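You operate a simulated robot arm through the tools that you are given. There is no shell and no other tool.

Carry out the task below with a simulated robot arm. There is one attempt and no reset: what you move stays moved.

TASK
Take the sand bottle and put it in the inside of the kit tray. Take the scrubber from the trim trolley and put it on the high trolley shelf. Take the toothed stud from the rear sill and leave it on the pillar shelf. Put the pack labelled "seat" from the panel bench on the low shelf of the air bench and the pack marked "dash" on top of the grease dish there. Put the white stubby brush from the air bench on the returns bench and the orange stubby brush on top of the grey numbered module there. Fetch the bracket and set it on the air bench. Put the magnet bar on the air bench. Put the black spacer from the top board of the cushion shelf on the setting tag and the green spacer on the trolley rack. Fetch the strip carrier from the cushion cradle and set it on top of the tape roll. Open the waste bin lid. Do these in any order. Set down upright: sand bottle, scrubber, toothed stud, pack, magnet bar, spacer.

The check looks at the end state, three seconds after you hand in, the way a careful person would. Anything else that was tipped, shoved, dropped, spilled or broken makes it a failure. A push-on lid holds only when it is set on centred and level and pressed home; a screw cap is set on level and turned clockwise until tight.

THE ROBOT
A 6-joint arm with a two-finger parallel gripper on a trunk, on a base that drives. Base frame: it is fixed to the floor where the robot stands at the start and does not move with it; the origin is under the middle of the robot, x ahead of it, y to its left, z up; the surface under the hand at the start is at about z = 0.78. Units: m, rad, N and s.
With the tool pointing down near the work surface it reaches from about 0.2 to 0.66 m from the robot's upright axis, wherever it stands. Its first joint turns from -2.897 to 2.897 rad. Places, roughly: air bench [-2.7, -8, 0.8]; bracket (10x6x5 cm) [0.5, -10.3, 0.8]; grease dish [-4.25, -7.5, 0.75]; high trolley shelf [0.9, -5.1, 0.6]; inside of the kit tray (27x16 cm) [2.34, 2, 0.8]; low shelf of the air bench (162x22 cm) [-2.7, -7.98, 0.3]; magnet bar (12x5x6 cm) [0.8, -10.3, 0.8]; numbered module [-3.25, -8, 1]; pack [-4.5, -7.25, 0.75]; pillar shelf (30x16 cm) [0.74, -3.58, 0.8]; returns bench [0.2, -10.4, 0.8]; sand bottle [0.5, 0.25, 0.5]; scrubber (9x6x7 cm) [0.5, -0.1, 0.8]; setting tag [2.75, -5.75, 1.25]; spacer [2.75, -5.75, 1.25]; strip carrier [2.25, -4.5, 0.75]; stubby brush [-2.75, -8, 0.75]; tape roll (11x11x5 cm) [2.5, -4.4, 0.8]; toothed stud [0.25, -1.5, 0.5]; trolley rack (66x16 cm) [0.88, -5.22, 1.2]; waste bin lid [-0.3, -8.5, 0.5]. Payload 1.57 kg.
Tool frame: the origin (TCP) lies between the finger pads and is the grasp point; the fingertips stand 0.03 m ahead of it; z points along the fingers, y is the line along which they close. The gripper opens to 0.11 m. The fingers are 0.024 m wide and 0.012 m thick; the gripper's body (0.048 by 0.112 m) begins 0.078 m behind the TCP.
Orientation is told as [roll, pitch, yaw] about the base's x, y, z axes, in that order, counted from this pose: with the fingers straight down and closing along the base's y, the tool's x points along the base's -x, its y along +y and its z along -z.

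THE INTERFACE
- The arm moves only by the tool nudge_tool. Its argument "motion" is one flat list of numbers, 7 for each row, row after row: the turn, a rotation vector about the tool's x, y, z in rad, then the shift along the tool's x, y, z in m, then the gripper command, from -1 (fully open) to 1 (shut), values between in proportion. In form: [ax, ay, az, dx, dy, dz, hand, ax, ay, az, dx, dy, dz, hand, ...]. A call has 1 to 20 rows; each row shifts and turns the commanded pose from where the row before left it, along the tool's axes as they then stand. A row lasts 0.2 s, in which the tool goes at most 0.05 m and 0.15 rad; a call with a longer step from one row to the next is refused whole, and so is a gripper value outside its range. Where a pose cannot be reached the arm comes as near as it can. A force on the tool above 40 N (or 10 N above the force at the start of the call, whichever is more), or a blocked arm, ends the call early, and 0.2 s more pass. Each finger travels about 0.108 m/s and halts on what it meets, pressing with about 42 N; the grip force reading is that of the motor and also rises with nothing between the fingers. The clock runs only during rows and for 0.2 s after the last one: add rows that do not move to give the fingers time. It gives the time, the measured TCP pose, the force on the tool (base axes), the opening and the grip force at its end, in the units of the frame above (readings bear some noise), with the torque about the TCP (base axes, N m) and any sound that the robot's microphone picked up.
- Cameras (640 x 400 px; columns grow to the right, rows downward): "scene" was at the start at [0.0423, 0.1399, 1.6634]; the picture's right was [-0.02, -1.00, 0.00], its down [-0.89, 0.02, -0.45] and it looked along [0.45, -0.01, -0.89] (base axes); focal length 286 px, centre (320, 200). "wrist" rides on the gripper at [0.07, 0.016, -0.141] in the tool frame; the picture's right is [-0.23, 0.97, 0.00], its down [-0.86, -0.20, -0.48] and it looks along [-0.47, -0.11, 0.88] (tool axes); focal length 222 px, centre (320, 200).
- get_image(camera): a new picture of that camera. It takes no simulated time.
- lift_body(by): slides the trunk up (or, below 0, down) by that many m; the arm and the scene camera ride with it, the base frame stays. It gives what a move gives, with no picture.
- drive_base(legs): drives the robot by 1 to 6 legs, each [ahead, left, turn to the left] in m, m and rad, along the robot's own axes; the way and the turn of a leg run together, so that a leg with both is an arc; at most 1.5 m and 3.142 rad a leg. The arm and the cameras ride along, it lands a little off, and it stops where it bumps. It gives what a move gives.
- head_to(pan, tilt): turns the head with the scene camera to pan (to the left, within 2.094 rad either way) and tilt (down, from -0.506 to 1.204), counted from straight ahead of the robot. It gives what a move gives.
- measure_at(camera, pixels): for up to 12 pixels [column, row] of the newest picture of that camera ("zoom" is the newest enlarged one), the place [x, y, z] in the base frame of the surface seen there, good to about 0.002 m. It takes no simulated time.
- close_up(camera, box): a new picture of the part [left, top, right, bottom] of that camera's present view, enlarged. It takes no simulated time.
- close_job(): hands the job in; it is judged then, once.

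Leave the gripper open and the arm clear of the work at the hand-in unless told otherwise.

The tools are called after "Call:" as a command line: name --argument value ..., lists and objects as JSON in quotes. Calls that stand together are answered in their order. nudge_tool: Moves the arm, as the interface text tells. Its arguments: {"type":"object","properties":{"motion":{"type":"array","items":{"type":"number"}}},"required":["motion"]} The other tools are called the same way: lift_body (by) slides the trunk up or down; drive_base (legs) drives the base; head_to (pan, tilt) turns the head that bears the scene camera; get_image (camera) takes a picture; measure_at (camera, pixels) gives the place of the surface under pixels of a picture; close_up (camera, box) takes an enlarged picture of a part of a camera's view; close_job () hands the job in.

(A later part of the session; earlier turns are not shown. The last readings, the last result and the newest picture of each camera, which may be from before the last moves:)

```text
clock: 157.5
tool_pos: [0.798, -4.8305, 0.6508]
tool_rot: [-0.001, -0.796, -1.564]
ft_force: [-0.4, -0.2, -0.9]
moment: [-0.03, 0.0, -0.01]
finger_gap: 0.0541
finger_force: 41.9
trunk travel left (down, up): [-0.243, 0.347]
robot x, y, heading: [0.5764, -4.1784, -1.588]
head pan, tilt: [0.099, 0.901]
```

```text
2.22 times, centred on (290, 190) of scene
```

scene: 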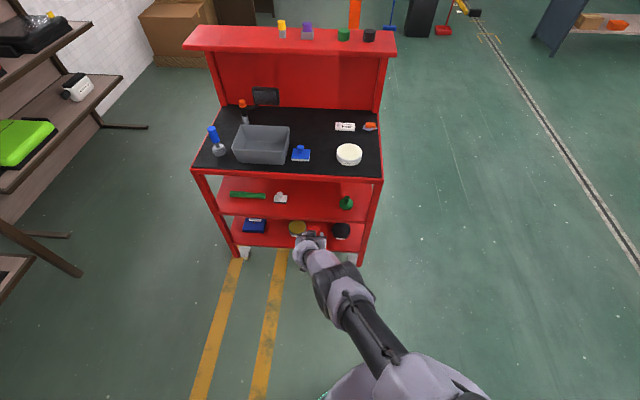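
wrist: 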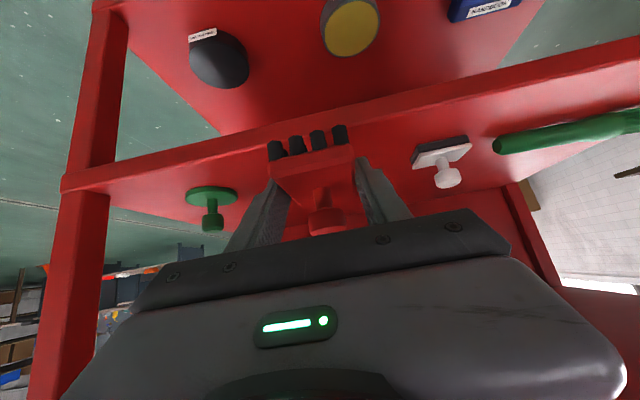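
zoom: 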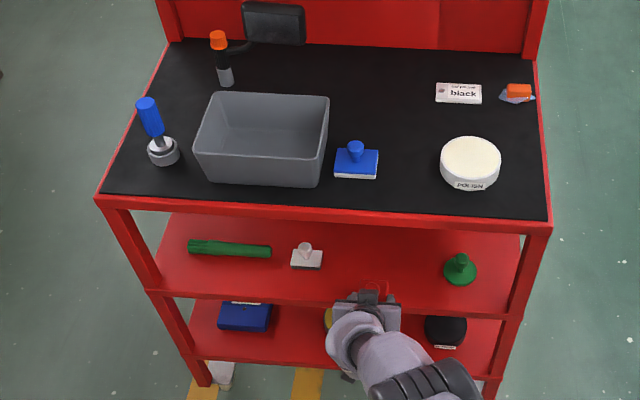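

Clear path; TCP at (0.798, -4.83, 0.651). I drive the remaining 0.095 m ahead.

Call:
drive_base --legs '[[0.095, 0, 0]]'

Call:
get_image --camera "wrist"

Call:
close_up --camera "scene" --box '[180, 100, 400, 280]'

```text
clock: 158.6
tool_pos: [0.7939, -4.927, 0.6509]
tool_rot: [0.0, -0.798, -1.564]
ft_force: [0.3, 0.1, -0.4]
moment: [0.01, 0.05, 0.01]
finger_gap: 0.0544
finger_force: 42.3
trunk travel left (down, up): [-0.243, 0.347]
robot x, y, heading: [0.5767, -4.2715, -1.589]
head pan, tilt: [0.099, 0.901]
```

```text
taken
```

wrist: 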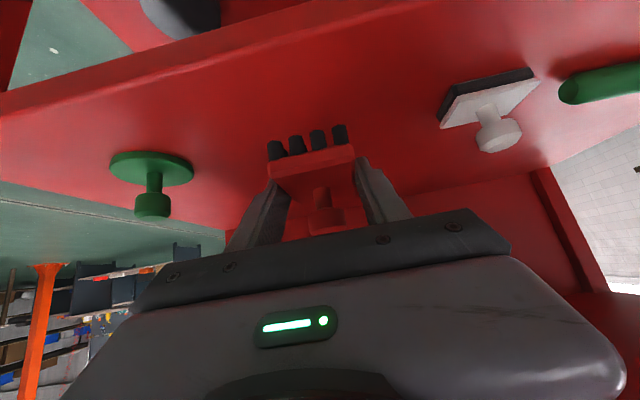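

```text
2.22 times, centred on (290, 190) of scene
```

zoom: 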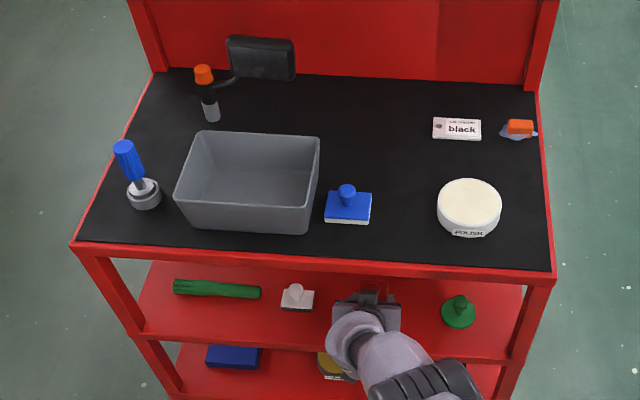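

The scrubber is fully over the shelf. I lower 3 cm, then creep down to contact.

Call:
nudge_tool --motion '[0, 0, 0, 0.0107, 0, 0.0105, 1, 0, 0, 0, 0.0107, 0, 0.0105, 1, 0, 0, 0, 0.0014, 0, 0.0014, 1, 0, 0, 0, 0, 0, 0, 1]'

```text
clock: 159.6
tool_pos: [0.7878, -4.9118, 0.638]
tool_rot: [0.001, -0.798, -1.563]
ft_force: [0.0, 0.2, -1.2]
moment: [0.02, -0.03, 0.03]
finger_gap: 0.054
finger_force: 42.2
out of reach, approached as far as the arm can: row 1, 2
trunk travel left (down, up): [-0.243, 0.347]
robot x, y, heading: [0.5733, -4.2706, -1.59]
head pan, tilt: [0.099, 0.901]
```

The arm was at its limit and slid back slightly. I drive 0.015 m ahead to restore depth, and lower with the trunk instead: 2 cm first.

Call:
drive_base --legs '[[0.016, 0, 0]]'

Call:
lift_body --by -0.018

```text
clock: 160.4
tool_pos: [0.7888, -4.9291, 0.6382]
tool_rot: [0.001, -0.797, -1.564]
ft_force: [-0.3, -0.3, -1.6]
moment: [0.01, 0.01, -0.01]
finger_gap: 0.0542
finger_force: 41.6
trunk travel left (down, up): [-0.243, 0.347]
robot x, y, heading: [0.5751, -4.2875, -1.592]
head pan, tilt: [0.099, 0.901]
```

```text
clock: 161.1
tool_pos: [0.7885, -4.9286, 0.6208]
tool_rot: [0.001, -0.796, -1.563]
ft_force: [0.4, 1.0, -1.3]
moment: [0.03, -0.01, -0.02]
finger_gap: 0.0538
finger_force: 42.3
trunk travel left (down, up): [-0.225, 0.365]
robot x, y, heading: [0.5681, -4.2888, -1.592]
head pan, tilt: [0.099, 0.901]
```

TCP at 0.6208; about 6 mm to go. I lower in 3 mm and 2 mm steps, watching the vertical force.

Call:
lift_body --by -0.004

Call:
lift_body --by -0.002

```text
clock: 161.6
tool_pos: [0.7877, -4.9277, 0.6175]
tool_rot: [-0.002, -0.798, -1.565]
ft_force: [0.0, -0.2, -1.4]
moment: [0.0, 0.03, 0.01]
finger_gap: 0.054
finger_force: 42.5
trunk travel left (down, up): [-0.221, 0.369]
robot x, y, heading: [0.5759, -4.2873, -1.59]
head pan, tilt: [0.099, 0.901]
```

```text
clock: 162.1
tool_pos: [0.7883, -4.9275, 0.6146]
tool_rot: [-0.001, -0.797, -1.563]
ft_force: [-0.3, 0.0, -0.8]
moment: [0.01, 0.01, -0.03]
finger_gap: 0.054
finger_force: 42.0
trunk travel left (down, up): [-0.219, 0.371]
robot x, y, heading: [0.5726, -4.2895, -1.588]
head pan, tilt: [0.099, 0.901]
```

Call:
lift_body --by -0.002

Call:
close_up --camera "wrist" --box '[200, 90, 480, 265]'

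```text
clock: 162.6
tool_pos: [0.7885, -4.9276, 0.6128]
tool_rot: [0.0, -0.797, -1.565]
ft_force: [-0.7, 0.3, -0.4]
moment: [-0.03, -0.01, 0.0]
finger_gap: 0.054
finger_force: 41.6
trunk travel left (down, up): [-0.217, 0.373]
robot x, y, heading: [0.5714, -4.2885, -1.589]
head pan, tilt: [0.099, 0.901]
```

```text
2.29 times, centred on (340, 178) of wrist
```

zoom: 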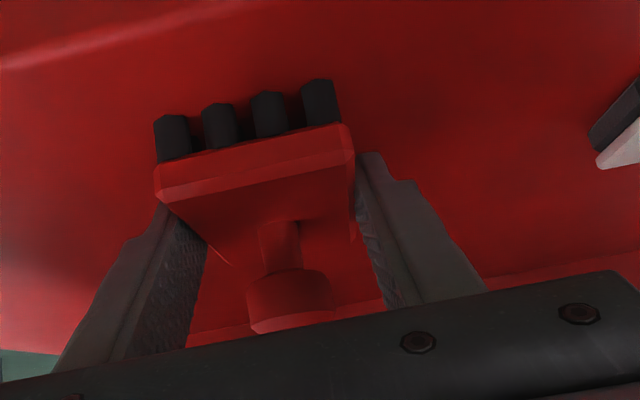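

Force is easing (-0.4 N). One more 2 mm step.

Call:
lift_body --by -0.002

```text
clock: 163.2
tool_pos: [0.788, -4.9282, 0.613]
tool_rot: [-0.001, -0.8, -1.565]
ft_force: [-2.1, 4.1, 13.8]
moment: [0.65, 0.1, 0.02]
finger_gap: 0.0538
finger_force: 42.6
trunk travel left (down, up): [-0.215, 0.375]
robot x, y, heading: [0.5698, -4.286, -1.589]
head pan, tilt: [0.099, 0.901]
```

Firm contact (13.8 N): it's on the shelf. I open the fingers.

Call:
nudge_tool --motion '[0, 0, 0, 0, 0, 0, -0.2, 0, 0, 0, 0, 0, 0, -0.6, 0, 0, 0, 0, 0, 0, -0.6]'

Call:
get_image --camera "wrist"

```text
clock: 163.9
tool_pos: [0.7886, -4.927, 0.6109]
tool_rot: [-0.001, -0.799, -1.564]
ft_force: [0.5, 0.0, 0.0]
moment: [0.01, 0.02, 0.01]
finger_gap: 0.088
finger_force: 0.0
trunk travel left (down, up): [-0.215, 0.375]
robot x, y, heading: [0.5736, -4.288, -1.589]
head pan, tilt: [0.099, 0.901]
```

```text
taken
```

wrist: 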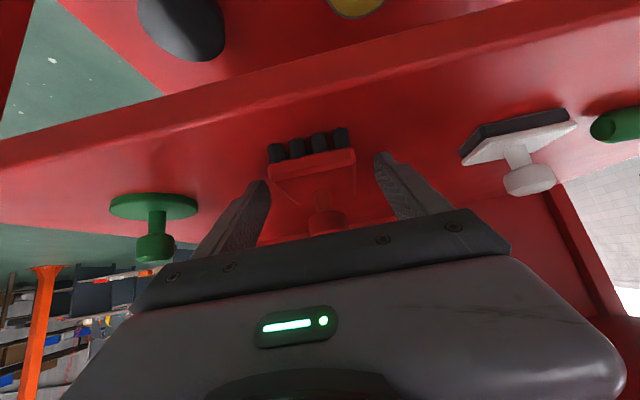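

The scrubber stands on the shelf. I back out 0.2 m north, then raise the trunk.

Call:
drive_base --legs '[[-0.2, 0, 0]]'

Call:
lift_body --by 0.3

Call:
close_up --camera "scene" --box '[180, 100, 400, 280]'

```text
clock: 165.5
tool_pos: [0.7912, -4.7315, 0.6111]
tool_rot: [0.001, -0.799, -1.563]
ft_force: [0.2, 0.7, 0.1]
moment: [0.03, 0.04, -0.01]
finger_gap: 0.0878
finger_force: 0.1
trunk travel left (down, up): [-0.215, 0.375]
robot x, y, heading: [0.578, -4.0902, -1.588]
head pan, tilt: [0.099, 0.901]
```

```text
clock: 168.5
tool_pos: [0.7913, -4.7319, 0.9097]
tool_rot: [0.001, -0.799, -1.565]
ft_force: [0.2, 0.4, 0.4]
moment: [0.01, -0.03, 0.0]
finger_gap: 0.088
finger_force: 0.0
trunk travel left (down, up): [-0.515, 0.075]
robot x, y, heading: [0.5777, -4.0887, -1.593]
head pan, tilt: [0.099, 0.901]
```

```text
2.22 times, centred on (290, 190) of scene
```

zoom: 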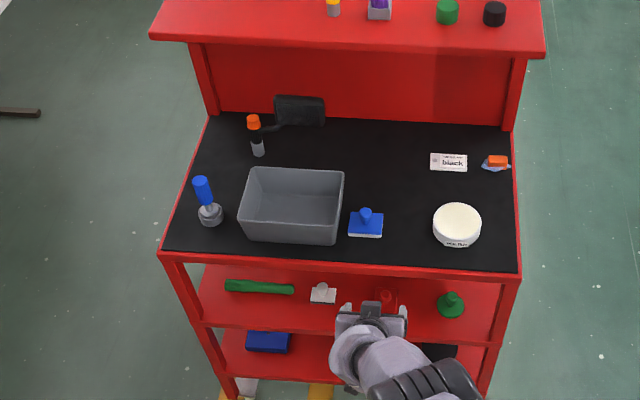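

Scrubber placed. Next is the toothed stud. I move east into the aisle, back north ~2.55 m, and look at the cart's sill around (0.25, -1.5, 0.5).

Call:
drive_base --legs '[[0, 0.77, 0.02], [-1.3, 0, 0], [-1.25, 0, 0]]'

Call:
head_to --pan -1.5 --tilt 0.75

Call:
get_image --camera "scene"

```text
clock: 184.8
tool_pos: [1.5032, -2.1333, 0.9098]
tool_rot: [0.0, -0.797, -1.51]
ft_force: [0.2, 0.3, 0.2]
moment: [0.02, -0.01, -0.01]
finger_gap: 0.0881
finger_force: 0.1
trunk travel left (down, up): [-0.515, 0.075]
robot x, y, heading: [1.2538, -1.5057, -1.543]
head pan, tilt: [0.099, 0.901]
```

```text
clock: 186.5
tool_pos: [1.5031, -2.1325, 0.9116]
tool_rot: [-0.001, -0.798, -1.511]
ft_force: [-0.1, -0.5, -0.4]
moment: [0.03, 0.02, 0.03]
finger_gap: 0.088
finger_force: 0.0
trunk travel left (down, up): [-0.515, 0.075]
robot x, y, heading: [1.2542, -1.5069, -1.539]
head pan, tilt: [-1.499, 0.75]
```

```text
taken
```

scene: 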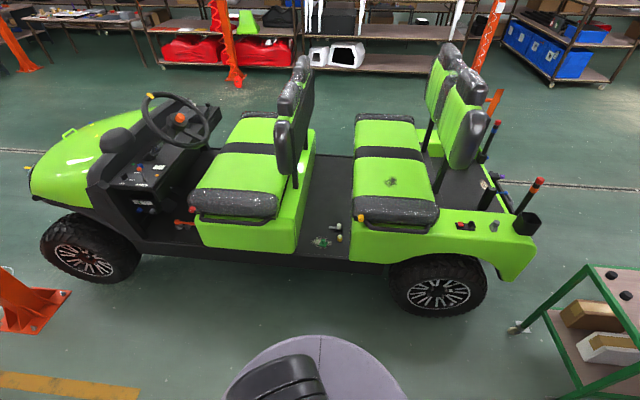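

The rear sill between the seats shows a green item near (320,242) and small objects near (337,230). I zoom there.

Call:
close_up --camera "scene" --box '[285, 205, 375, 262]'

Call:
measure_at --camera "zoom" --pixels '[[240, 260], [255, 255], [370, 170], [390, 235], [300, 290], [180, 270], [355, 60], [480, 250], [250, 320], [240, 240], [120, 150], [540, 150]]'

```text
7.02 times, centred on (330, 234) of scene
```

zoom: 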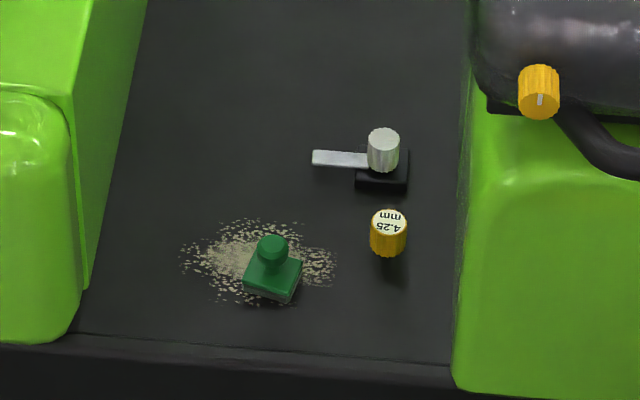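

```text
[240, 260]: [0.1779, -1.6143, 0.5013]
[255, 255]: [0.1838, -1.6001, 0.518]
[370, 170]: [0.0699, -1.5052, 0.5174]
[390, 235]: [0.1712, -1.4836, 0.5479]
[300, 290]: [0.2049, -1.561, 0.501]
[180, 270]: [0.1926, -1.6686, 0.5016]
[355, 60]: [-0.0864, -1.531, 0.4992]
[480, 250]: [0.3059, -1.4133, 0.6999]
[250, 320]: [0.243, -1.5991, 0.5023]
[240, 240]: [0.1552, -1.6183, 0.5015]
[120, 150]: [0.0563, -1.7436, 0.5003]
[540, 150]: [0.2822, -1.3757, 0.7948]
```

I zoom tighter for identifying the toothed stud – the knurled yellow cylinder is the candidate.

Call:
close_up --camera "scene" --box '[318, 218, 348, 248]'

Call:
measure_at --camera "zoom" --pixels '[[430, 220], [430, 190], [400, 220], [470, 220], [430, 260], [440, 275], [400, 100], [420, 30], [440, 120], [380, 130]]'

```text
13.33 times, centred on (333, 233) of scene
```

zoom: 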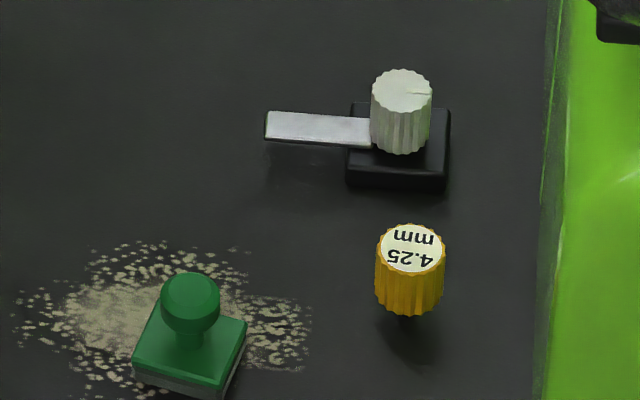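

```text
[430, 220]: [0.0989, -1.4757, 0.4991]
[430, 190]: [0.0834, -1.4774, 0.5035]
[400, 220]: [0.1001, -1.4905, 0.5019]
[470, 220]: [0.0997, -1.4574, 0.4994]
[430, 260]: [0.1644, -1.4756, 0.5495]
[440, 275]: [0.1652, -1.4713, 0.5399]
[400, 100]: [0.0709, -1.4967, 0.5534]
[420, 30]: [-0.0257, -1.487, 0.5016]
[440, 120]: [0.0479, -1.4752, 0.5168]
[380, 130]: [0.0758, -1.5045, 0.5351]
```

Call:
measure_at --camera "zoom" --pixels '[[411, 248], [380, 250], [441, 250], [411, 228], [411, 268], [411, 300], [408, 314], [404, 325], [380, 300], [440, 300], [400, 345], [350, 300]]'

```text
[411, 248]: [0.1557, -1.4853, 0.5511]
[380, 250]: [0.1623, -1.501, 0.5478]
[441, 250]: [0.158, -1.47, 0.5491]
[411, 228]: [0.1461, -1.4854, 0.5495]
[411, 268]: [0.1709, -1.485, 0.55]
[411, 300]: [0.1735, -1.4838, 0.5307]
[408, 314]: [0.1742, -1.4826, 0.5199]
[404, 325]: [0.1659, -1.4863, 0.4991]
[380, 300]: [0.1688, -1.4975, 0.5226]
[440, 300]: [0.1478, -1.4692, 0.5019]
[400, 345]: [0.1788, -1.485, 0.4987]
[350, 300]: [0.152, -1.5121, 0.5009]
```

The toothed stud is the knurled yellow cylinder at (0.158, -1.4855), top z=0.550, floor 0.50. I measure the nearby seat fronts and sill edge for gripper clearance.

Call:
measure_at --camera "scene" --pixels '[[356, 205], [357, 213], [354, 195], [352, 230], [350, 245], [360, 225], [305, 225], [298, 235], [335, 258], [361, 218], [375, 212], [315, 258]]'

```text
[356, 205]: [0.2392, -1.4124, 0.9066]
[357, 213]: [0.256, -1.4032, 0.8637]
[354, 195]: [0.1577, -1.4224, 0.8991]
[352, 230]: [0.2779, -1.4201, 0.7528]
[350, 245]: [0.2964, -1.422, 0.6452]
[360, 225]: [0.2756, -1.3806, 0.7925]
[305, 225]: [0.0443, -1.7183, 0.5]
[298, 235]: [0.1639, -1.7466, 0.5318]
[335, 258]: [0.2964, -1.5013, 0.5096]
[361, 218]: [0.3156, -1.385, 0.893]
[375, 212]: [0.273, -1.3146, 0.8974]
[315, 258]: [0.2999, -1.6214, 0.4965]
```

Seat face is at y≈-1.42, so I'll approach the stud from ESE, heading ≈2.64 rad, with the tilted tool. First I turn right by 2.10 rad and move toward the stance point (≈0.94, -1.65).

Call:
drive_base --legs '[[0, 0, -1.05], [0, 0, -1.05], [0.15, 0.276, 0]]'

Call:
lift_body --by -0.34

Call:
head_to --pan 0.1 --tilt 0.95

Call:
get_image --camera "scene"

Call:
get_image --camera "wrist"

```text
clock: 193.9
tool_pos: [0.3197, -1.577, 0.9112]
tool_rot: [0.0, -0.799, 2.672]
ft_force: [1.1, -0.5, 0.5]
moment: [0.02, -0.04, 0.0]
finger_gap: 0.0884
finger_force: 0.1
trunk travel left (down, up): [-0.515, 0.075]
robot x, y, heading: [0.9898, -1.6772, 2.645]
head pan, tilt: [-1.499, 0.75]
```

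```text
clock: 197.2
tool_pos: [0.3224, -1.5774, 0.5712]
tool_rot: [0.0, -0.797, 2.672]
ft_force: [0.6, -0.4, -0.6]
moment: [-0.02, 0.04, -0.03]
finger_gap: 0.088
finger_force: 0.0
trunk travel left (down, up): [-0.175, 0.415]
robot x, y, heading: [0.9904, -1.6808, 2.647]
head pan, tilt: [-1.499, 0.75]
```

```text
clock: 198.9
tool_pos: [0.3225, -1.577, 0.5702]
tool_rot: [0.0, -0.799, 2.672]
ft_force: [-0.2, 0.0, 0.3]
moment: [0.01, -0.02, 0.01]
finger_gap: 0.0877
finger_force: 0.1
trunk travel left (down, up): [-0.175, 0.415]
robot x, y, heading: [0.9873, -1.6804, 2.645]
head pan, tilt: [0.099, 0.949]
```

```text
taken
```

scene: 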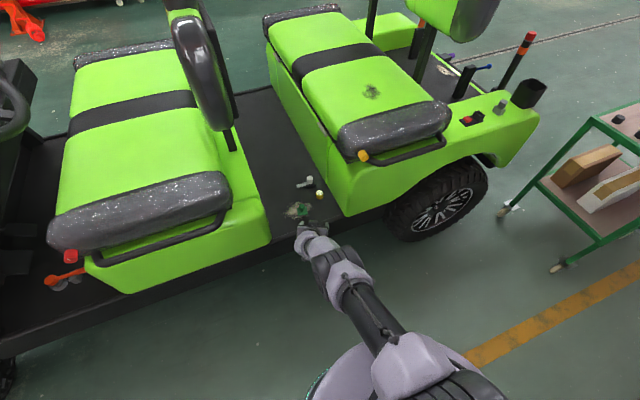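

```text
taken
```

wrist: 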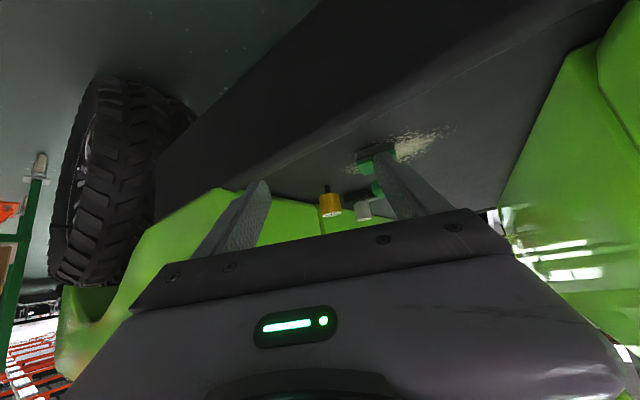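

The stud is straight ahead between the fingers. I narrow the fingers to 0.055 m so as to clear the green stamp and the white device, then drive ahead 0.10 m first.

Call:
nudge_tool --motion '[0, 0, 0, 0, 0, 0, -0.2, 0, 0, 0, 0, 0, 0, 0.0, 0, 0, 0, 0, 0, 0, 0.0]'

Call:
drive_base --legs '[[0.1, -0.002, 0]]'

Call:
get_image --camera "wrist"

```text
clock: 199.7
tool_pos: [0.3212, -1.5768, 0.5707]
tool_rot: [0.0, -0.797, 2.673]
ft_force: [-0.5, 0.8, 0.1]
moment: [-0.06, 0.0, -0.01]
finger_gap: 0.0548
finger_force: 0.1
trunk travel left (down, up): [-0.175, 0.415]
robot x, y, heading: [0.9912, -1.6782, 2.646]
head pan, tilt: [0.099, 0.949]
```

```text
clock: 200.9
tool_pos: [0.2328, -1.5249, 0.5706]
tool_rot: [-0.001, -0.797, 2.666]
ft_force: [0.2, 0.1, -0.9]
moment: [0.01, -0.01, 0.0]
finger_gap: 0.0552
finger_force: 0.0
trunk travel left (down, up): [-0.175, 0.415]
robot x, y, heading: [0.9016, -1.6295, 2.643]
head pan, tilt: [0.099, 0.949]
```

```text
taken
```

wrist: 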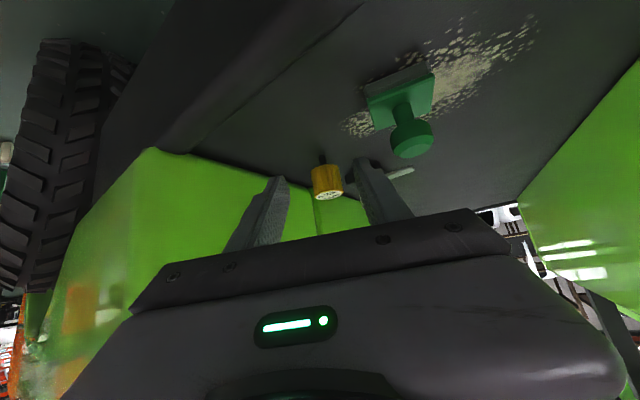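

Alignment is good (lateral error ≈1 mm). I drive ahead 0.08 m.

Call:
drive_base --legs '[[0.08, 0.001, 0]]'

Call:
get_image --camera "wrist"

```text
clock: 201.9
tool_pos: [0.161, -1.4853, 0.5703]
tool_rot: [0.001, -0.799, 2.669]
ft_force: [0.2, -0.4, -0.3]
moment: [-0.05, 0.0, 0.0]
finger_gap: 0.0551
finger_force: 0.0
trunk travel left (down, up): [-0.175, 0.415]
robot x, y, heading: [0.8303, -1.5911, 2.638]
head pan, tilt: [0.099, 0.949]
```

```text
taken
```

wrist: 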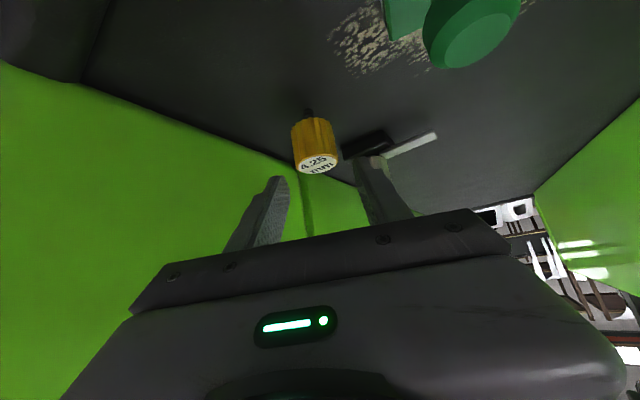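

The stud is between the finger planes but still below them. I lower the trunk 0.031 m to put the pads around its head.

Call:
lift_body --by -0.031

Call:
get_image --camera "wrist"

```text
clock: 202.7
tool_pos: [0.1603, -1.4855, 0.5396]
tool_rot: [0.0, -0.797, 2.669]
ft_force: [0.5, -1.4, 0.7]
moment: [0.0, 0.01, 0.01]
finger_gap: 0.0551
finger_force: 0.0
trunk travel left (down, up): [-0.144, 0.446]
robot x, y, heading: [0.8267, -1.5888, 2.642]
head pan, tilt: [0.099, 0.949]
```

```text
taken
```

wrist: 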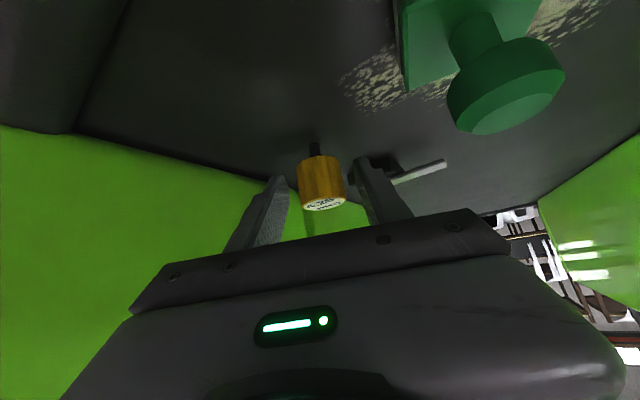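

The stud's head is between the pads, standing on a thin black stem. I close the gripper.

Call:
nudge_tool --motion '[0, 0, 0, 0, 0, 0, 0.3, 0, 0, 0, 0, 0, 0, 0.6, 0, 0, 0, 0, 0, 0, 1, 0, 0, 0, 0, 0, 0, 1]'

Call:
close_up --camera "wrist" --box '[220, 110, 420, 235]'

```text
clock: 203.7
tool_pos: [0.1612, -1.4851, 0.5403]
tool_rot: [0.0, -0.799, 2.67]
ft_force: [0.0, 0.3, 1.9]
moment: [0.0, 0.0, 0.04]
finger_gap: 0.0311
finger_force: 39.6
trunk travel left (down, up): [-0.144, 0.446]
robot x, y, heading: [0.8279, -1.5905, 2.642]
head pan, tilt: [0.099, 0.949]
```

```text
3.20 times, centred on (320, 172) of wrist
```

zoom: 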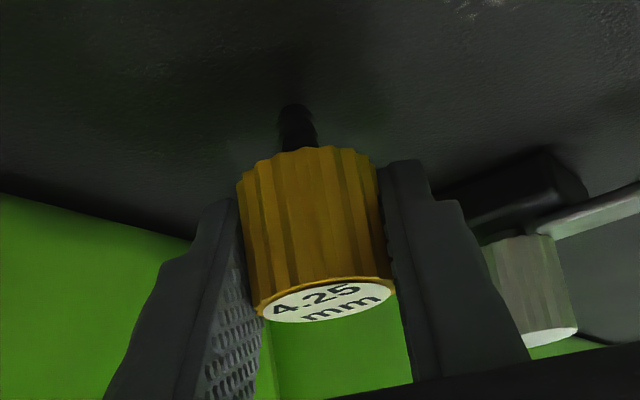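

Gripped at 0.031. I lift the trunk 0.12 m and check it comes free.

Call:
lift_body --by 0.12

Call:
get_image --camera "wrist"

```text
clock: 205.2
tool_pos: [0.161, -1.486, 0.6596]
tool_rot: [-0.001, -0.799, 2.669]
ft_force: [0.1, 0.3, -0.9]
moment: [-0.01, -0.01, -0.02]
finger_gap: 0.0312
finger_force: 40.1
trunk travel left (down, up): [-0.264, 0.326]
robot x, y, heading: [0.8274, -1.5893, 2.638]
head pan, tilt: [0.099, 0.949]
```

```text
taken
```

wrist: 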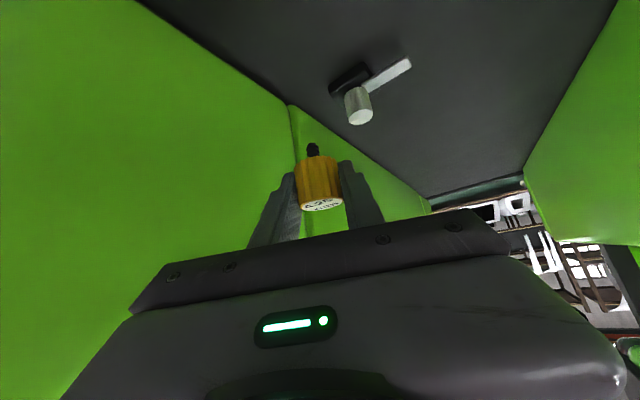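

The stud is free and held. I back out 0.35 m, raise the trunk, face west and drive south along x≈1.6 toward the pillar shelf.

Call:
drive_base --legs '[[-0.4, 0, 0], [0, 0, 0.5], [-0.43, 0, 0]]'

Call:
lift_body --by 0.32

Call:
drive_base --legs '[[0, 0.8, 0], [0, 0.72, 0]]'

Call:
head_to --pan 0.1 --tilt 0.75

Call:
get_image --camera "scene"

```text
clock: 211.4
tool_pos: [0.9718, -2.0122, 0.6609]
tool_rot: [0.0, -0.799, -3.092]
ft_force: [0.6, 0.0, -0.4]
moment: [0.0, -0.02, 0.05]
finger_gap: 0.0306
finger_force: 40.0
trunk travel left (down, up): [-0.264, 0.326]
robot x, y, heading: [1.6009, -1.7718, -3.122]
head pan, tilt: [0.099, 0.949]
```

```text
clock: 214.5
tool_pos: [0.9725, -2.0122, 0.9794]
tool_rot: [-0.002, -0.798, -3.091]
ft_force: [0.4, -0.9, -0.7]
moment: [0.02, -0.03, 0.05]
finger_gap: 0.031
finger_force: 39.9
trunk travel left (down, up): [-0.584, 0.006]
robot x, y, heading: [1.6, -1.7671, -3.118]
head pan, tilt: [0.099, 0.949]
```

```text
clock: 222.3
tool_pos: [1.0157, -3.5281, 0.9796]
tool_rot: [-0.001, -0.798, -3.082]
ft_force: [0.0, 0.2, -1.6]
moment: [0.0, 0.0, -0.01]
finger_gap: 0.0308
finger_force: 40.1
trunk travel left (down, up): [-0.584, 0.006]
robot x, y, heading: [1.645, -3.2799, -3.107]
head pan, tilt: [0.099, 0.949]
```

```text
clock: 223.0
tool_pos: [1.0164, -3.5285, 0.9792]
tool_rot: [0.002, -0.797, -3.083]
ft_force: [0.6, 0.4, 0.8]
moment: [-0.01, 0.0, 0.01]
finger_gap: 0.0305
finger_force: 39.4
trunk travel left (down, up): [-0.584, 0.006]
robot x, y, heading: [1.6437, -3.271, -3.11]
head pan, tilt: [0.099, 0.75]
```

```text
taken
```

scene: 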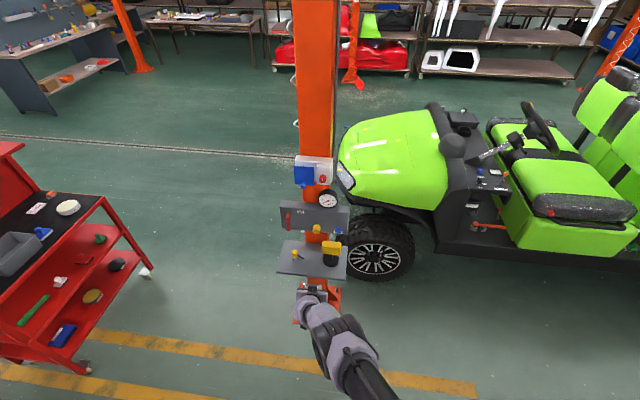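

Zooming on the pillar shelf (around (312,260)) to choose a free spot.

Call:
close_up --camera "scene" --box '[265, 150, 365, 300]'

Call:
measure_at --camera "zoom" --pixels '[[225, 250], [240, 330], [410, 345], [270, 300], [275, 270], [370, 265], [330, 300], [390, 300], [320, 265], [340, 190], [260, 180], [340, 320]]'

```text
2.67 times, centred on (315, 225) of scene
```

zoom: 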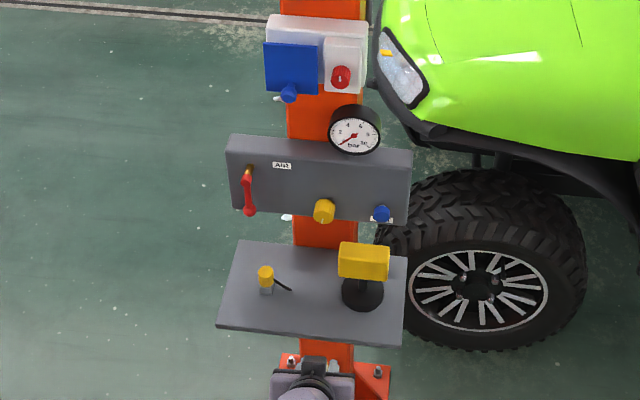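

```text
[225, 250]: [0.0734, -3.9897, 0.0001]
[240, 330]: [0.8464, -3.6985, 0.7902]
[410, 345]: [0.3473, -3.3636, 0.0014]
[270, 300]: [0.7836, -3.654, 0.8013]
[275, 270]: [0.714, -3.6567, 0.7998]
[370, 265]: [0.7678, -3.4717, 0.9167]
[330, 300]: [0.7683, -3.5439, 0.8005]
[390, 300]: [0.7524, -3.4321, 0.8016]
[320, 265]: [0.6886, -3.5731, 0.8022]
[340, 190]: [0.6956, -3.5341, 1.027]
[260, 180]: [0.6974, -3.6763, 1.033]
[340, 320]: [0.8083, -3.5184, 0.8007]
```

Free spot on the plate (z≈0.8005): between the yellow block base (y>-3.51) and the small tool (y<-3.60), near the front: (0.797, -3.56). I lower the trunk 0.095 m, then drive in 0.22 m with 0.024 m left.

Call:
lift_body --by -0.095

Call:
drive_base --legs '[[0.12, 0.024, 0]]'

Call:
get_image --camera "wrist"

```text
clock: 224.3
tool_pos: [1.0158, -3.5292, 0.8849]
tool_rot: [0.001, -0.798, -3.083]
ft_force: [0.2, -0.7, -0.3]
moment: [-0.01, 0.0, -0.04]
finger_gap: 0.0309
finger_force: 39.6
trunk travel left (down, up): [-0.489, 0.101]
robot x, y, heading: [1.6468, -3.2804, -3.108]
head pan, tilt: [0.099, 0.75]
```

```text
clock: 225.6
tool_pos: [0.8989, -3.5574, 0.884]
tool_rot: [-0.003, -0.795, -3.083]
ft_force: [-0.8, 0.1, 0.8]
moment: [0.0, 0.0, 0.0]
finger_gap: 0.0308
finger_force: 39.4
trunk travel left (down, up): [-0.489, 0.101]
robot x, y, heading: [1.5271, -3.3085, -3.105]
head pan, tilt: [0.099, 0.75]
```

```text
taken
```

wrist: 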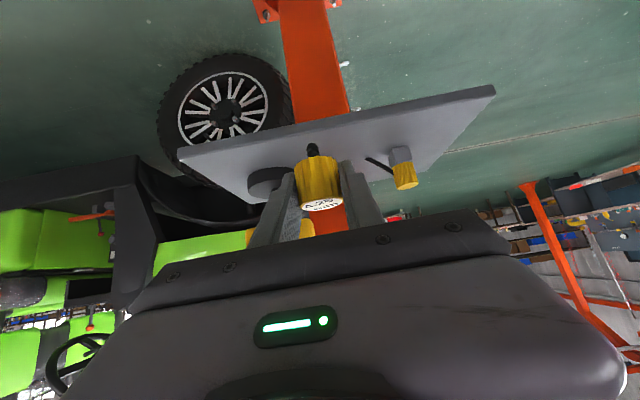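

The stud hangs over the plate's edge between the yellow items. I drive ahead 0.10 m.

Call:
drive_base --legs '[[0.1, 0, 0]]'

Call:
get_image --camera "wrist"

```text
clock: 226.7
tool_pos: [0.8003, -3.5595, 0.8853]
tool_rot: [0.001, -0.797, -3.081]
ft_force: [0.4, 0.2, 0.3]
moment: [-0.03, 0.0, 0.02]
finger_gap: 0.0306
finger_force: 39.7
trunk travel left (down, up): [-0.489, 0.101]
robot x, y, heading: [1.4292, -3.3134, -3.107]
head pan, tilt: [0.099, 0.75]
```

```text
taken
```

wrist: 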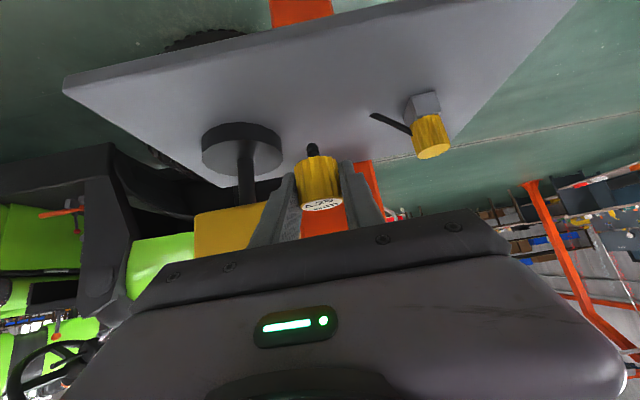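

Lowering the trunk 0.04 m, then creeping to contact.

Call:
lift_body --by -0.04

Call:
lift_body --by -0.003

Call:
lift_body --by -0.002

```text
clock: 227.5
tool_pos: [0.8012, -3.561, 0.8446]
tool_rot: [-0.002, -0.797, -3.081]
ft_force: [-0.1, -0.8, 0.2]
moment: [0.0, 0.0, 0.03]
finger_gap: 0.0308
finger_force: 39.7
trunk travel left (down, up): [-0.449, 0.141]
robot x, y, heading: [1.4305, -3.3072, -3.107]
head pan, tilt: [0.099, 0.75]
```

```text
clock: 228.1
tool_pos: [0.8005, -3.5594, 0.8424]
tool_rot: [-0.001, -0.797, -3.08]
ft_force: [0.7, 0.0, 0.5]
moment: [0.01, 0.0, 0.02]
finger_gap: 0.0308
finger_force: 39.6
trunk travel left (down, up): [-0.446, 0.144]
robot x, y, heading: [1.4222, -3.3115, -3.104]
head pan, tilt: [0.099, 0.75]
```

```text
clock: 228.6
tool_pos: [0.7995, -3.561, 0.8408]
tool_rot: [-0.001, -0.798, -3.081]
ft_force: [0.6, 0.4, 1.1]
moment: [0.0, 0.0, 0.0]
finger_gap: 0.0305
finger_force: 39.2
trunk travel left (down, up): [-0.444, 0.146]
robot x, y, heading: [1.4321, -3.3075, -3.105]
head pan, tilt: [0.099, 0.75]
```

Call:
lift_body --by -0.0015

Call:
close_up --camera "wrist" --box '[220, 100, 420, 235]'

```text
clock: 229.1
tool_pos: [0.8002, -3.56, 0.8405]
tool_rot: [-0.001, -0.801, -3.081]
ft_force: [0.6, 0.7, 12.7]
moment: [0.03, 0.0, 0.01]
finger_gap: 0.0307
finger_force: 39.9
trunk travel left (down, up): [-0.442, 0.147]
robot x, y, heading: [1.4276, -3.3071, -3.105]
head pan, tilt: [0.099, 0.75]
```

```text
2.96 times, centred on (320, 168) of wrist
```

zoom: 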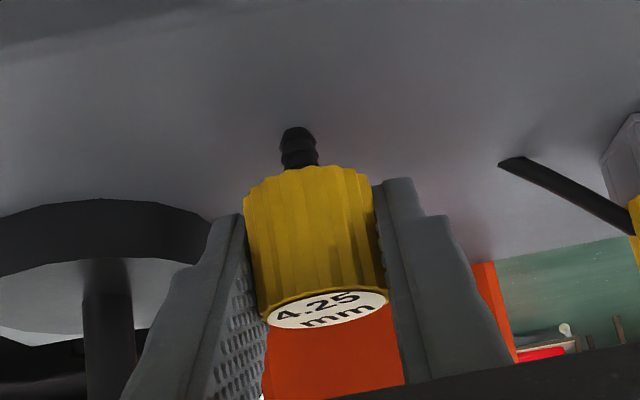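

Contact (12.7 N). I relieve 1 mm, then open the fingers slowly.

Call:
lift_body --by 0.001

Call:
nudge_tool --motion '[0, 0, 0, 0, 0, 0, 0.4, 0, 0, 0, 0, 0, 0, 0.3, 0, 0, 0, 0, 0, 0, 0.2, 0, 0, 0, 0, 0, 0, 0.1, 0, 0, 0, 0, 0, 0, 0.05]'

Call:
get_image --camera "wrist"

```text
clock: 229.6
tool_pos: [0.8, -3.5601, 0.8398]
tool_rot: [0.001, -0.799, -3.079]
ft_force: [-2.9, -1.0, 9.0]
moment: [-0.04, 0.09, 0.0]
finger_gap: 0.0305
finger_force: 39.7
trunk travel left (down, up): [-0.444, 0.146]
robot x, y, heading: [1.4268, -3.3143, -3.111]
head pan, tilt: [0.099, 0.75]
```

```text
clock: 230.8
tool_pos: [0.8004, -3.5599, 0.839]
tool_rot: [-0.002, -0.798, -3.079]
ft_force: [-0.6, -0.8, 0.4]
moment: [-0.01, -0.02, 0.01]
finger_gap: 0.0522
finger_force: 0.0
trunk travel left (down, up): [-0.444, 0.146]
robot x, y, heading: [1.43, -3.3122, -3.11]
head pan, tilt: [0.099, 0.75]
```

```text
taken
```

wrist: 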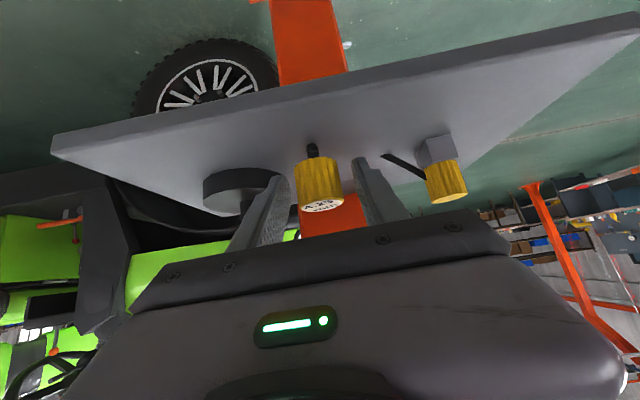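

The stud stands upright on the plate. I back out 0.25 m east and verify from the head camera.

Call:
drive_base --legs '[[-0.25, 0, 0]]'

Call:
close_up --camera "scene" --box '[265, 150, 365, 300]'

```text
clock: 232.6
tool_pos: [1.048, -3.5506, 0.8394]
tool_rot: [-0.002, -0.799, -3.086]
ft_force: [0.1, 0.3, 0.0]
moment: [-0.02, 0.02, -0.01]
finger_gap: 0.0523
finger_force: 0.1
trunk travel left (down, up): [-0.444, 0.146]
robot x, y, heading: [1.6767, -3.3054, -3.11]
head pan, tilt: [0.099, 0.75]
```

```text
2.67 times, centred on (315, 225) of scene
```

zoom: 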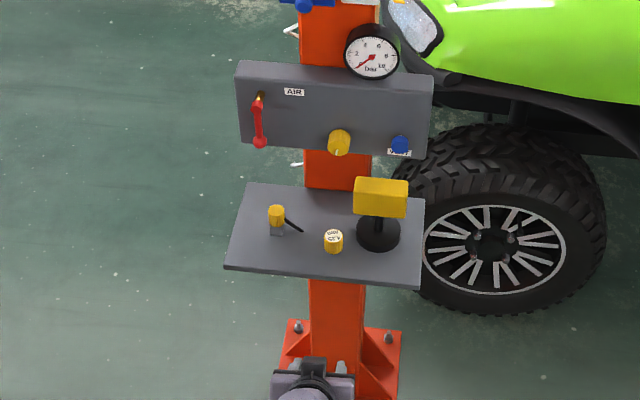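

The toothed stud stands on the pillar shelf. Next, the strip carrier on the cushion cradle at the east bench. I pan the head to the south-east to look.

Call:
head_to --pan 1.95 --tilt 0.45

Call:
get_image --camera "scene"

```text
clock: 234.4
tool_pos: [1.047, -3.5506, 0.8386]
tool_rot: [-0.001, -0.797, -3.085]
ft_force: [-0.8, -0.1, 0.4]
moment: [0.02, 0.01, 0.02]
finger_gap: 0.0523
finger_force: 0.1
trunk travel left (down, up): [-0.444, 0.146]
robot x, y, heading: [1.6766, -3.3065, -3.107]
head pan, tilt: [1.95, 0.45]
```

```text
taken
```

scene: 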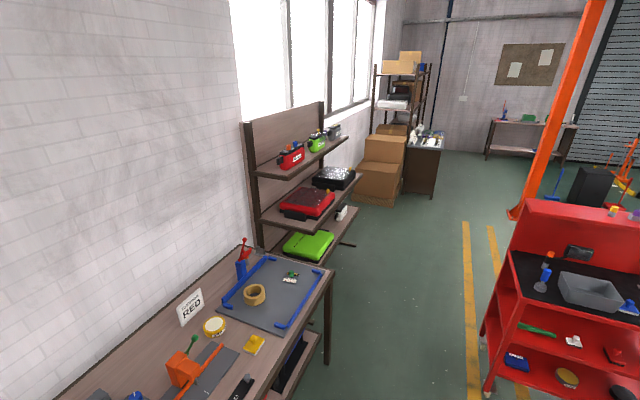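

I see the cushion cradle (grey board with blue rails) holding a tape roll and a small green/white item, and the cushion shelf beyond. I zoom on both.

Call:
close_up --camera "scene" --box '[210, 235, 340, 340]'

Call:
measure_at --camera "zoom" --pixels '[[205, 290], [220, 310], [180, 290], [395, 200], [370, 215], [400, 225], [330, 250], [560, 170], [160, 170], [270, 110], [380, 420], [300, 330]]'

Call:
close_up --camera "scene" --box '[235, 90, 365, 190]'

Call:
measure_at --camera "zoom" --pixels '[[270, 310], [390, 230], [470, 190], [250, 380], [480, 220], [330, 320], [60, 200], [400, 270], [540, 200], [300, 270], [370, 250], [440, 210]]'

```text
3.81 times, centred on (275, 288) of scene
```

zoom: 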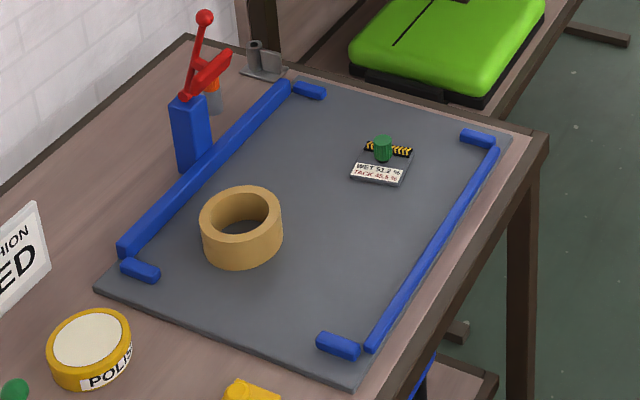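

```text
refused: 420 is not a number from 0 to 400
```

```text
4.00 times, centred on (300, 140) of scene
```

zoom: 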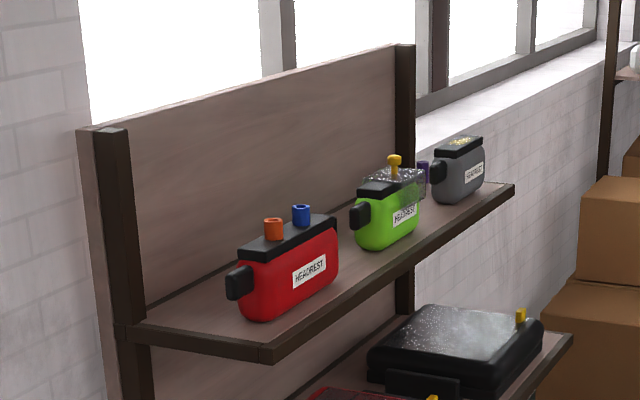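

```text
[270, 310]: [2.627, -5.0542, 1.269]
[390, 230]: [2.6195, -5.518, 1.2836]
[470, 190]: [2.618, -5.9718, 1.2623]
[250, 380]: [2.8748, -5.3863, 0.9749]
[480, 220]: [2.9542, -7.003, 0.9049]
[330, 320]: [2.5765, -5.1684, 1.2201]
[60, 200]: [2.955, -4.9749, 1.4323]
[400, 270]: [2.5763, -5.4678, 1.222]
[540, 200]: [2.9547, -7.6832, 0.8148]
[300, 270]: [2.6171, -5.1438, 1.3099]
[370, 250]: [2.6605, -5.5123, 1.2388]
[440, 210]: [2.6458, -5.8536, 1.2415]
```

I re-zoom the cradle and measure the carrier, tape roll and cradle.

Call:
close_up --camera "scene" --box '[210, 235, 340, 340]'

Call:
measure_at --camera "zoom" --pixels '[[383, 140], [383, 155], [370, 148], [405, 153], [355, 178], [400, 184], [240, 195], [243, 265], [205, 225], [280, 225], [240, 225], [330, 250]]'

Call:
close_up --camera "scene" --box '[270, 262, 312, 292]'

```text
3.81 times, centred on (275, 288) of scene
```

zoom: 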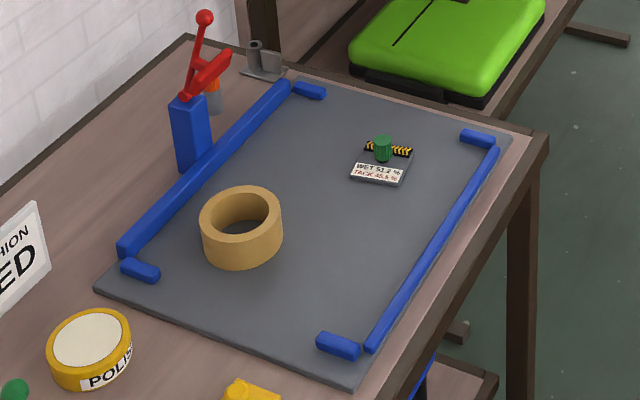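

```text
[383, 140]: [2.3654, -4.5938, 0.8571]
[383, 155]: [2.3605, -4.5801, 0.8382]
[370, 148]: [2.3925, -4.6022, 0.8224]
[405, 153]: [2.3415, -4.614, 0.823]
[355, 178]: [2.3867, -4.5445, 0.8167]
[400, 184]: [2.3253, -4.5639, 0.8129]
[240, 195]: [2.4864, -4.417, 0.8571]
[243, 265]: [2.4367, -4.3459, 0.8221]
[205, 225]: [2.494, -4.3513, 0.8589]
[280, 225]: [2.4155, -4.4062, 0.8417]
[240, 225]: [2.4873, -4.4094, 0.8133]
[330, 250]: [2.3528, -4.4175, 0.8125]
```

```text
13.33 times, centred on (291, 277) of scene
```

zoom: 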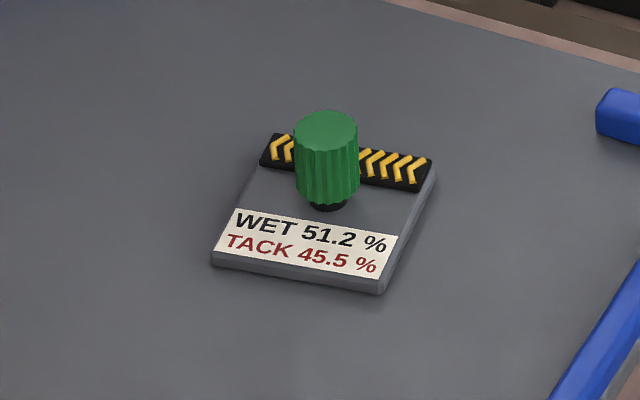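

Call:
measure_at --camera "zoom" --pixels '[[268, 140], [432, 165], [217, 250], [380, 280], [326, 118], [326, 140], [300, 135], [355, 140], [326, 190], [330, 204], [240, 200], [410, 200]]'

```text
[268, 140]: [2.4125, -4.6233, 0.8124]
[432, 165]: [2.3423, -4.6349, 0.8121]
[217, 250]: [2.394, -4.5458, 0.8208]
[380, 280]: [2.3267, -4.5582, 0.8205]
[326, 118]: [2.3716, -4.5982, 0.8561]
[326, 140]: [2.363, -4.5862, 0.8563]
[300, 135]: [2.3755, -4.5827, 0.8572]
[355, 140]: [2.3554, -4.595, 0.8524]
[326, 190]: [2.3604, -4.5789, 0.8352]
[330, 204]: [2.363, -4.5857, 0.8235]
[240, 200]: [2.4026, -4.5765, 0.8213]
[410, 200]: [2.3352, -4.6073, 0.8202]
```

The carrier is a ~7×7 cm plate with a green knob (axis ≈(2.3645, -4.588), z 0.828–0.857); the tape roll's top is at z≈0.859. Tool-down grip on the knob will do. I bring the tool to vertical and retract it.

Call:
nudge_tool --motion '[0, 0.134, 0, 0, 0, -0.03, 0, 0, 0.134, 0, 0, 0, -0.03, 0, 0, 0.134, 0, 0, 0, -0.03, 0, 0, 0.133, 0, 0, 0, -0.03, 0, 0, 0.133, 0, 0, 0, -0.02, 0, 0, 0.132, 0, 0, 0, 0, 0, 0, 0, 0, 0, 0, 0, 0]'

```text
clock: 236.1
tool_pos: [1.1197, -3.546, 0.9589]
tool_rot: [-0.001, 0.003, -3.083]
ft_force: [-0.5, 0.2, 0.9]
moment: [-0.01, 0.04, 0.02]
finger_gap: 0.055
finger_force: 0.1
trunk travel left (down, up): [-0.444, 0.146]
robot x, y, heading: [1.6728, -3.3024, -3.113]
head pan, tilt: [1.95, 0.45]
```

Tool is vertical now. I pull it in toward the robot's centre and up.

Call:
nudge_tool --motion '[0, 0, 0, 0.02, -0.033, -0.017, 0, 0, 0, 0, 0.02, -0.033, -0.017, 0, 0, 0, 0, 0.02, -0.033, -0.017, 0, 0, 0, 0, 0.02, -0.033, -0.017, 0, 0, 0, 0, 0.02, -0.033, -0.017, 0, 0, 0, 0, 0.02, -0.033, -0.017, 0, 0, 0, 0, 0, 0, 0, 0]'

Call:
drive_base --legs '[[0.2, 0, 0], [0, 0, 1.55], [0, 0, 1.55]]'

Call:
head_to --pan -0.6 --tilt 0.7

Call:
get_image --camera "scene"

```text
clock: 237.7
tool_pos: [1.2289, -3.3397, 1.0625]
tool_rot: [-0.002, 0.002, -3.084]
ft_force: [-0.5, -0.3, 0.1]
moment: [-0.02, -0.02, -0.01]
finger_gap: 0.055
finger_force: 0.0
trunk travel left (down, up): [-0.444, 0.146]
robot x, y, heading: [1.6773, -3.3011, -3.111]
head pan, tilt: [1.95, 0.45]
```

```text
clock: 246.8
tool_pos: [1.9304, -3.2894, 1.0623]
tool_rot: [-0.001, 0.002, 0.02]
ft_force: [0.1, 0.1, -0.7]
moment: [-0.02, -0.03, -0.01]
finger_gap: 0.0549
finger_force: 0.2
trunk travel left (down, up): [-0.444, 0.146]
robot x, y, heading: [1.4804, -3.3099, -0.003]
head pan, tilt: [1.95, 0.45]
```

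```text
clock: 249.1
tool_pos: [1.9298, -3.2893, 1.0627]
tool_rot: [0.0, 0.002, 0.02]
ft_force: [0.2, 0.1, 0.1]
moment: [0.01, 0.01, -0.01]
finger_gap: 0.0548
finger_force: 0.2
trunk travel left (down, up): [-0.444, 0.146]
robot x, y, heading: [1.481, -3.3067, -0.007]
head pan, tilt: [-0.6, 0.7]
```

```text
taken
```

scene: 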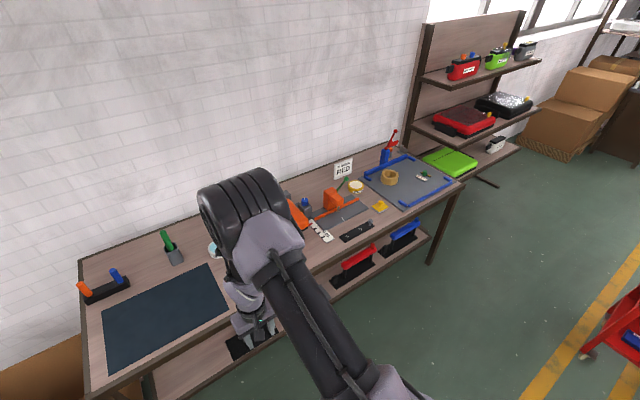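

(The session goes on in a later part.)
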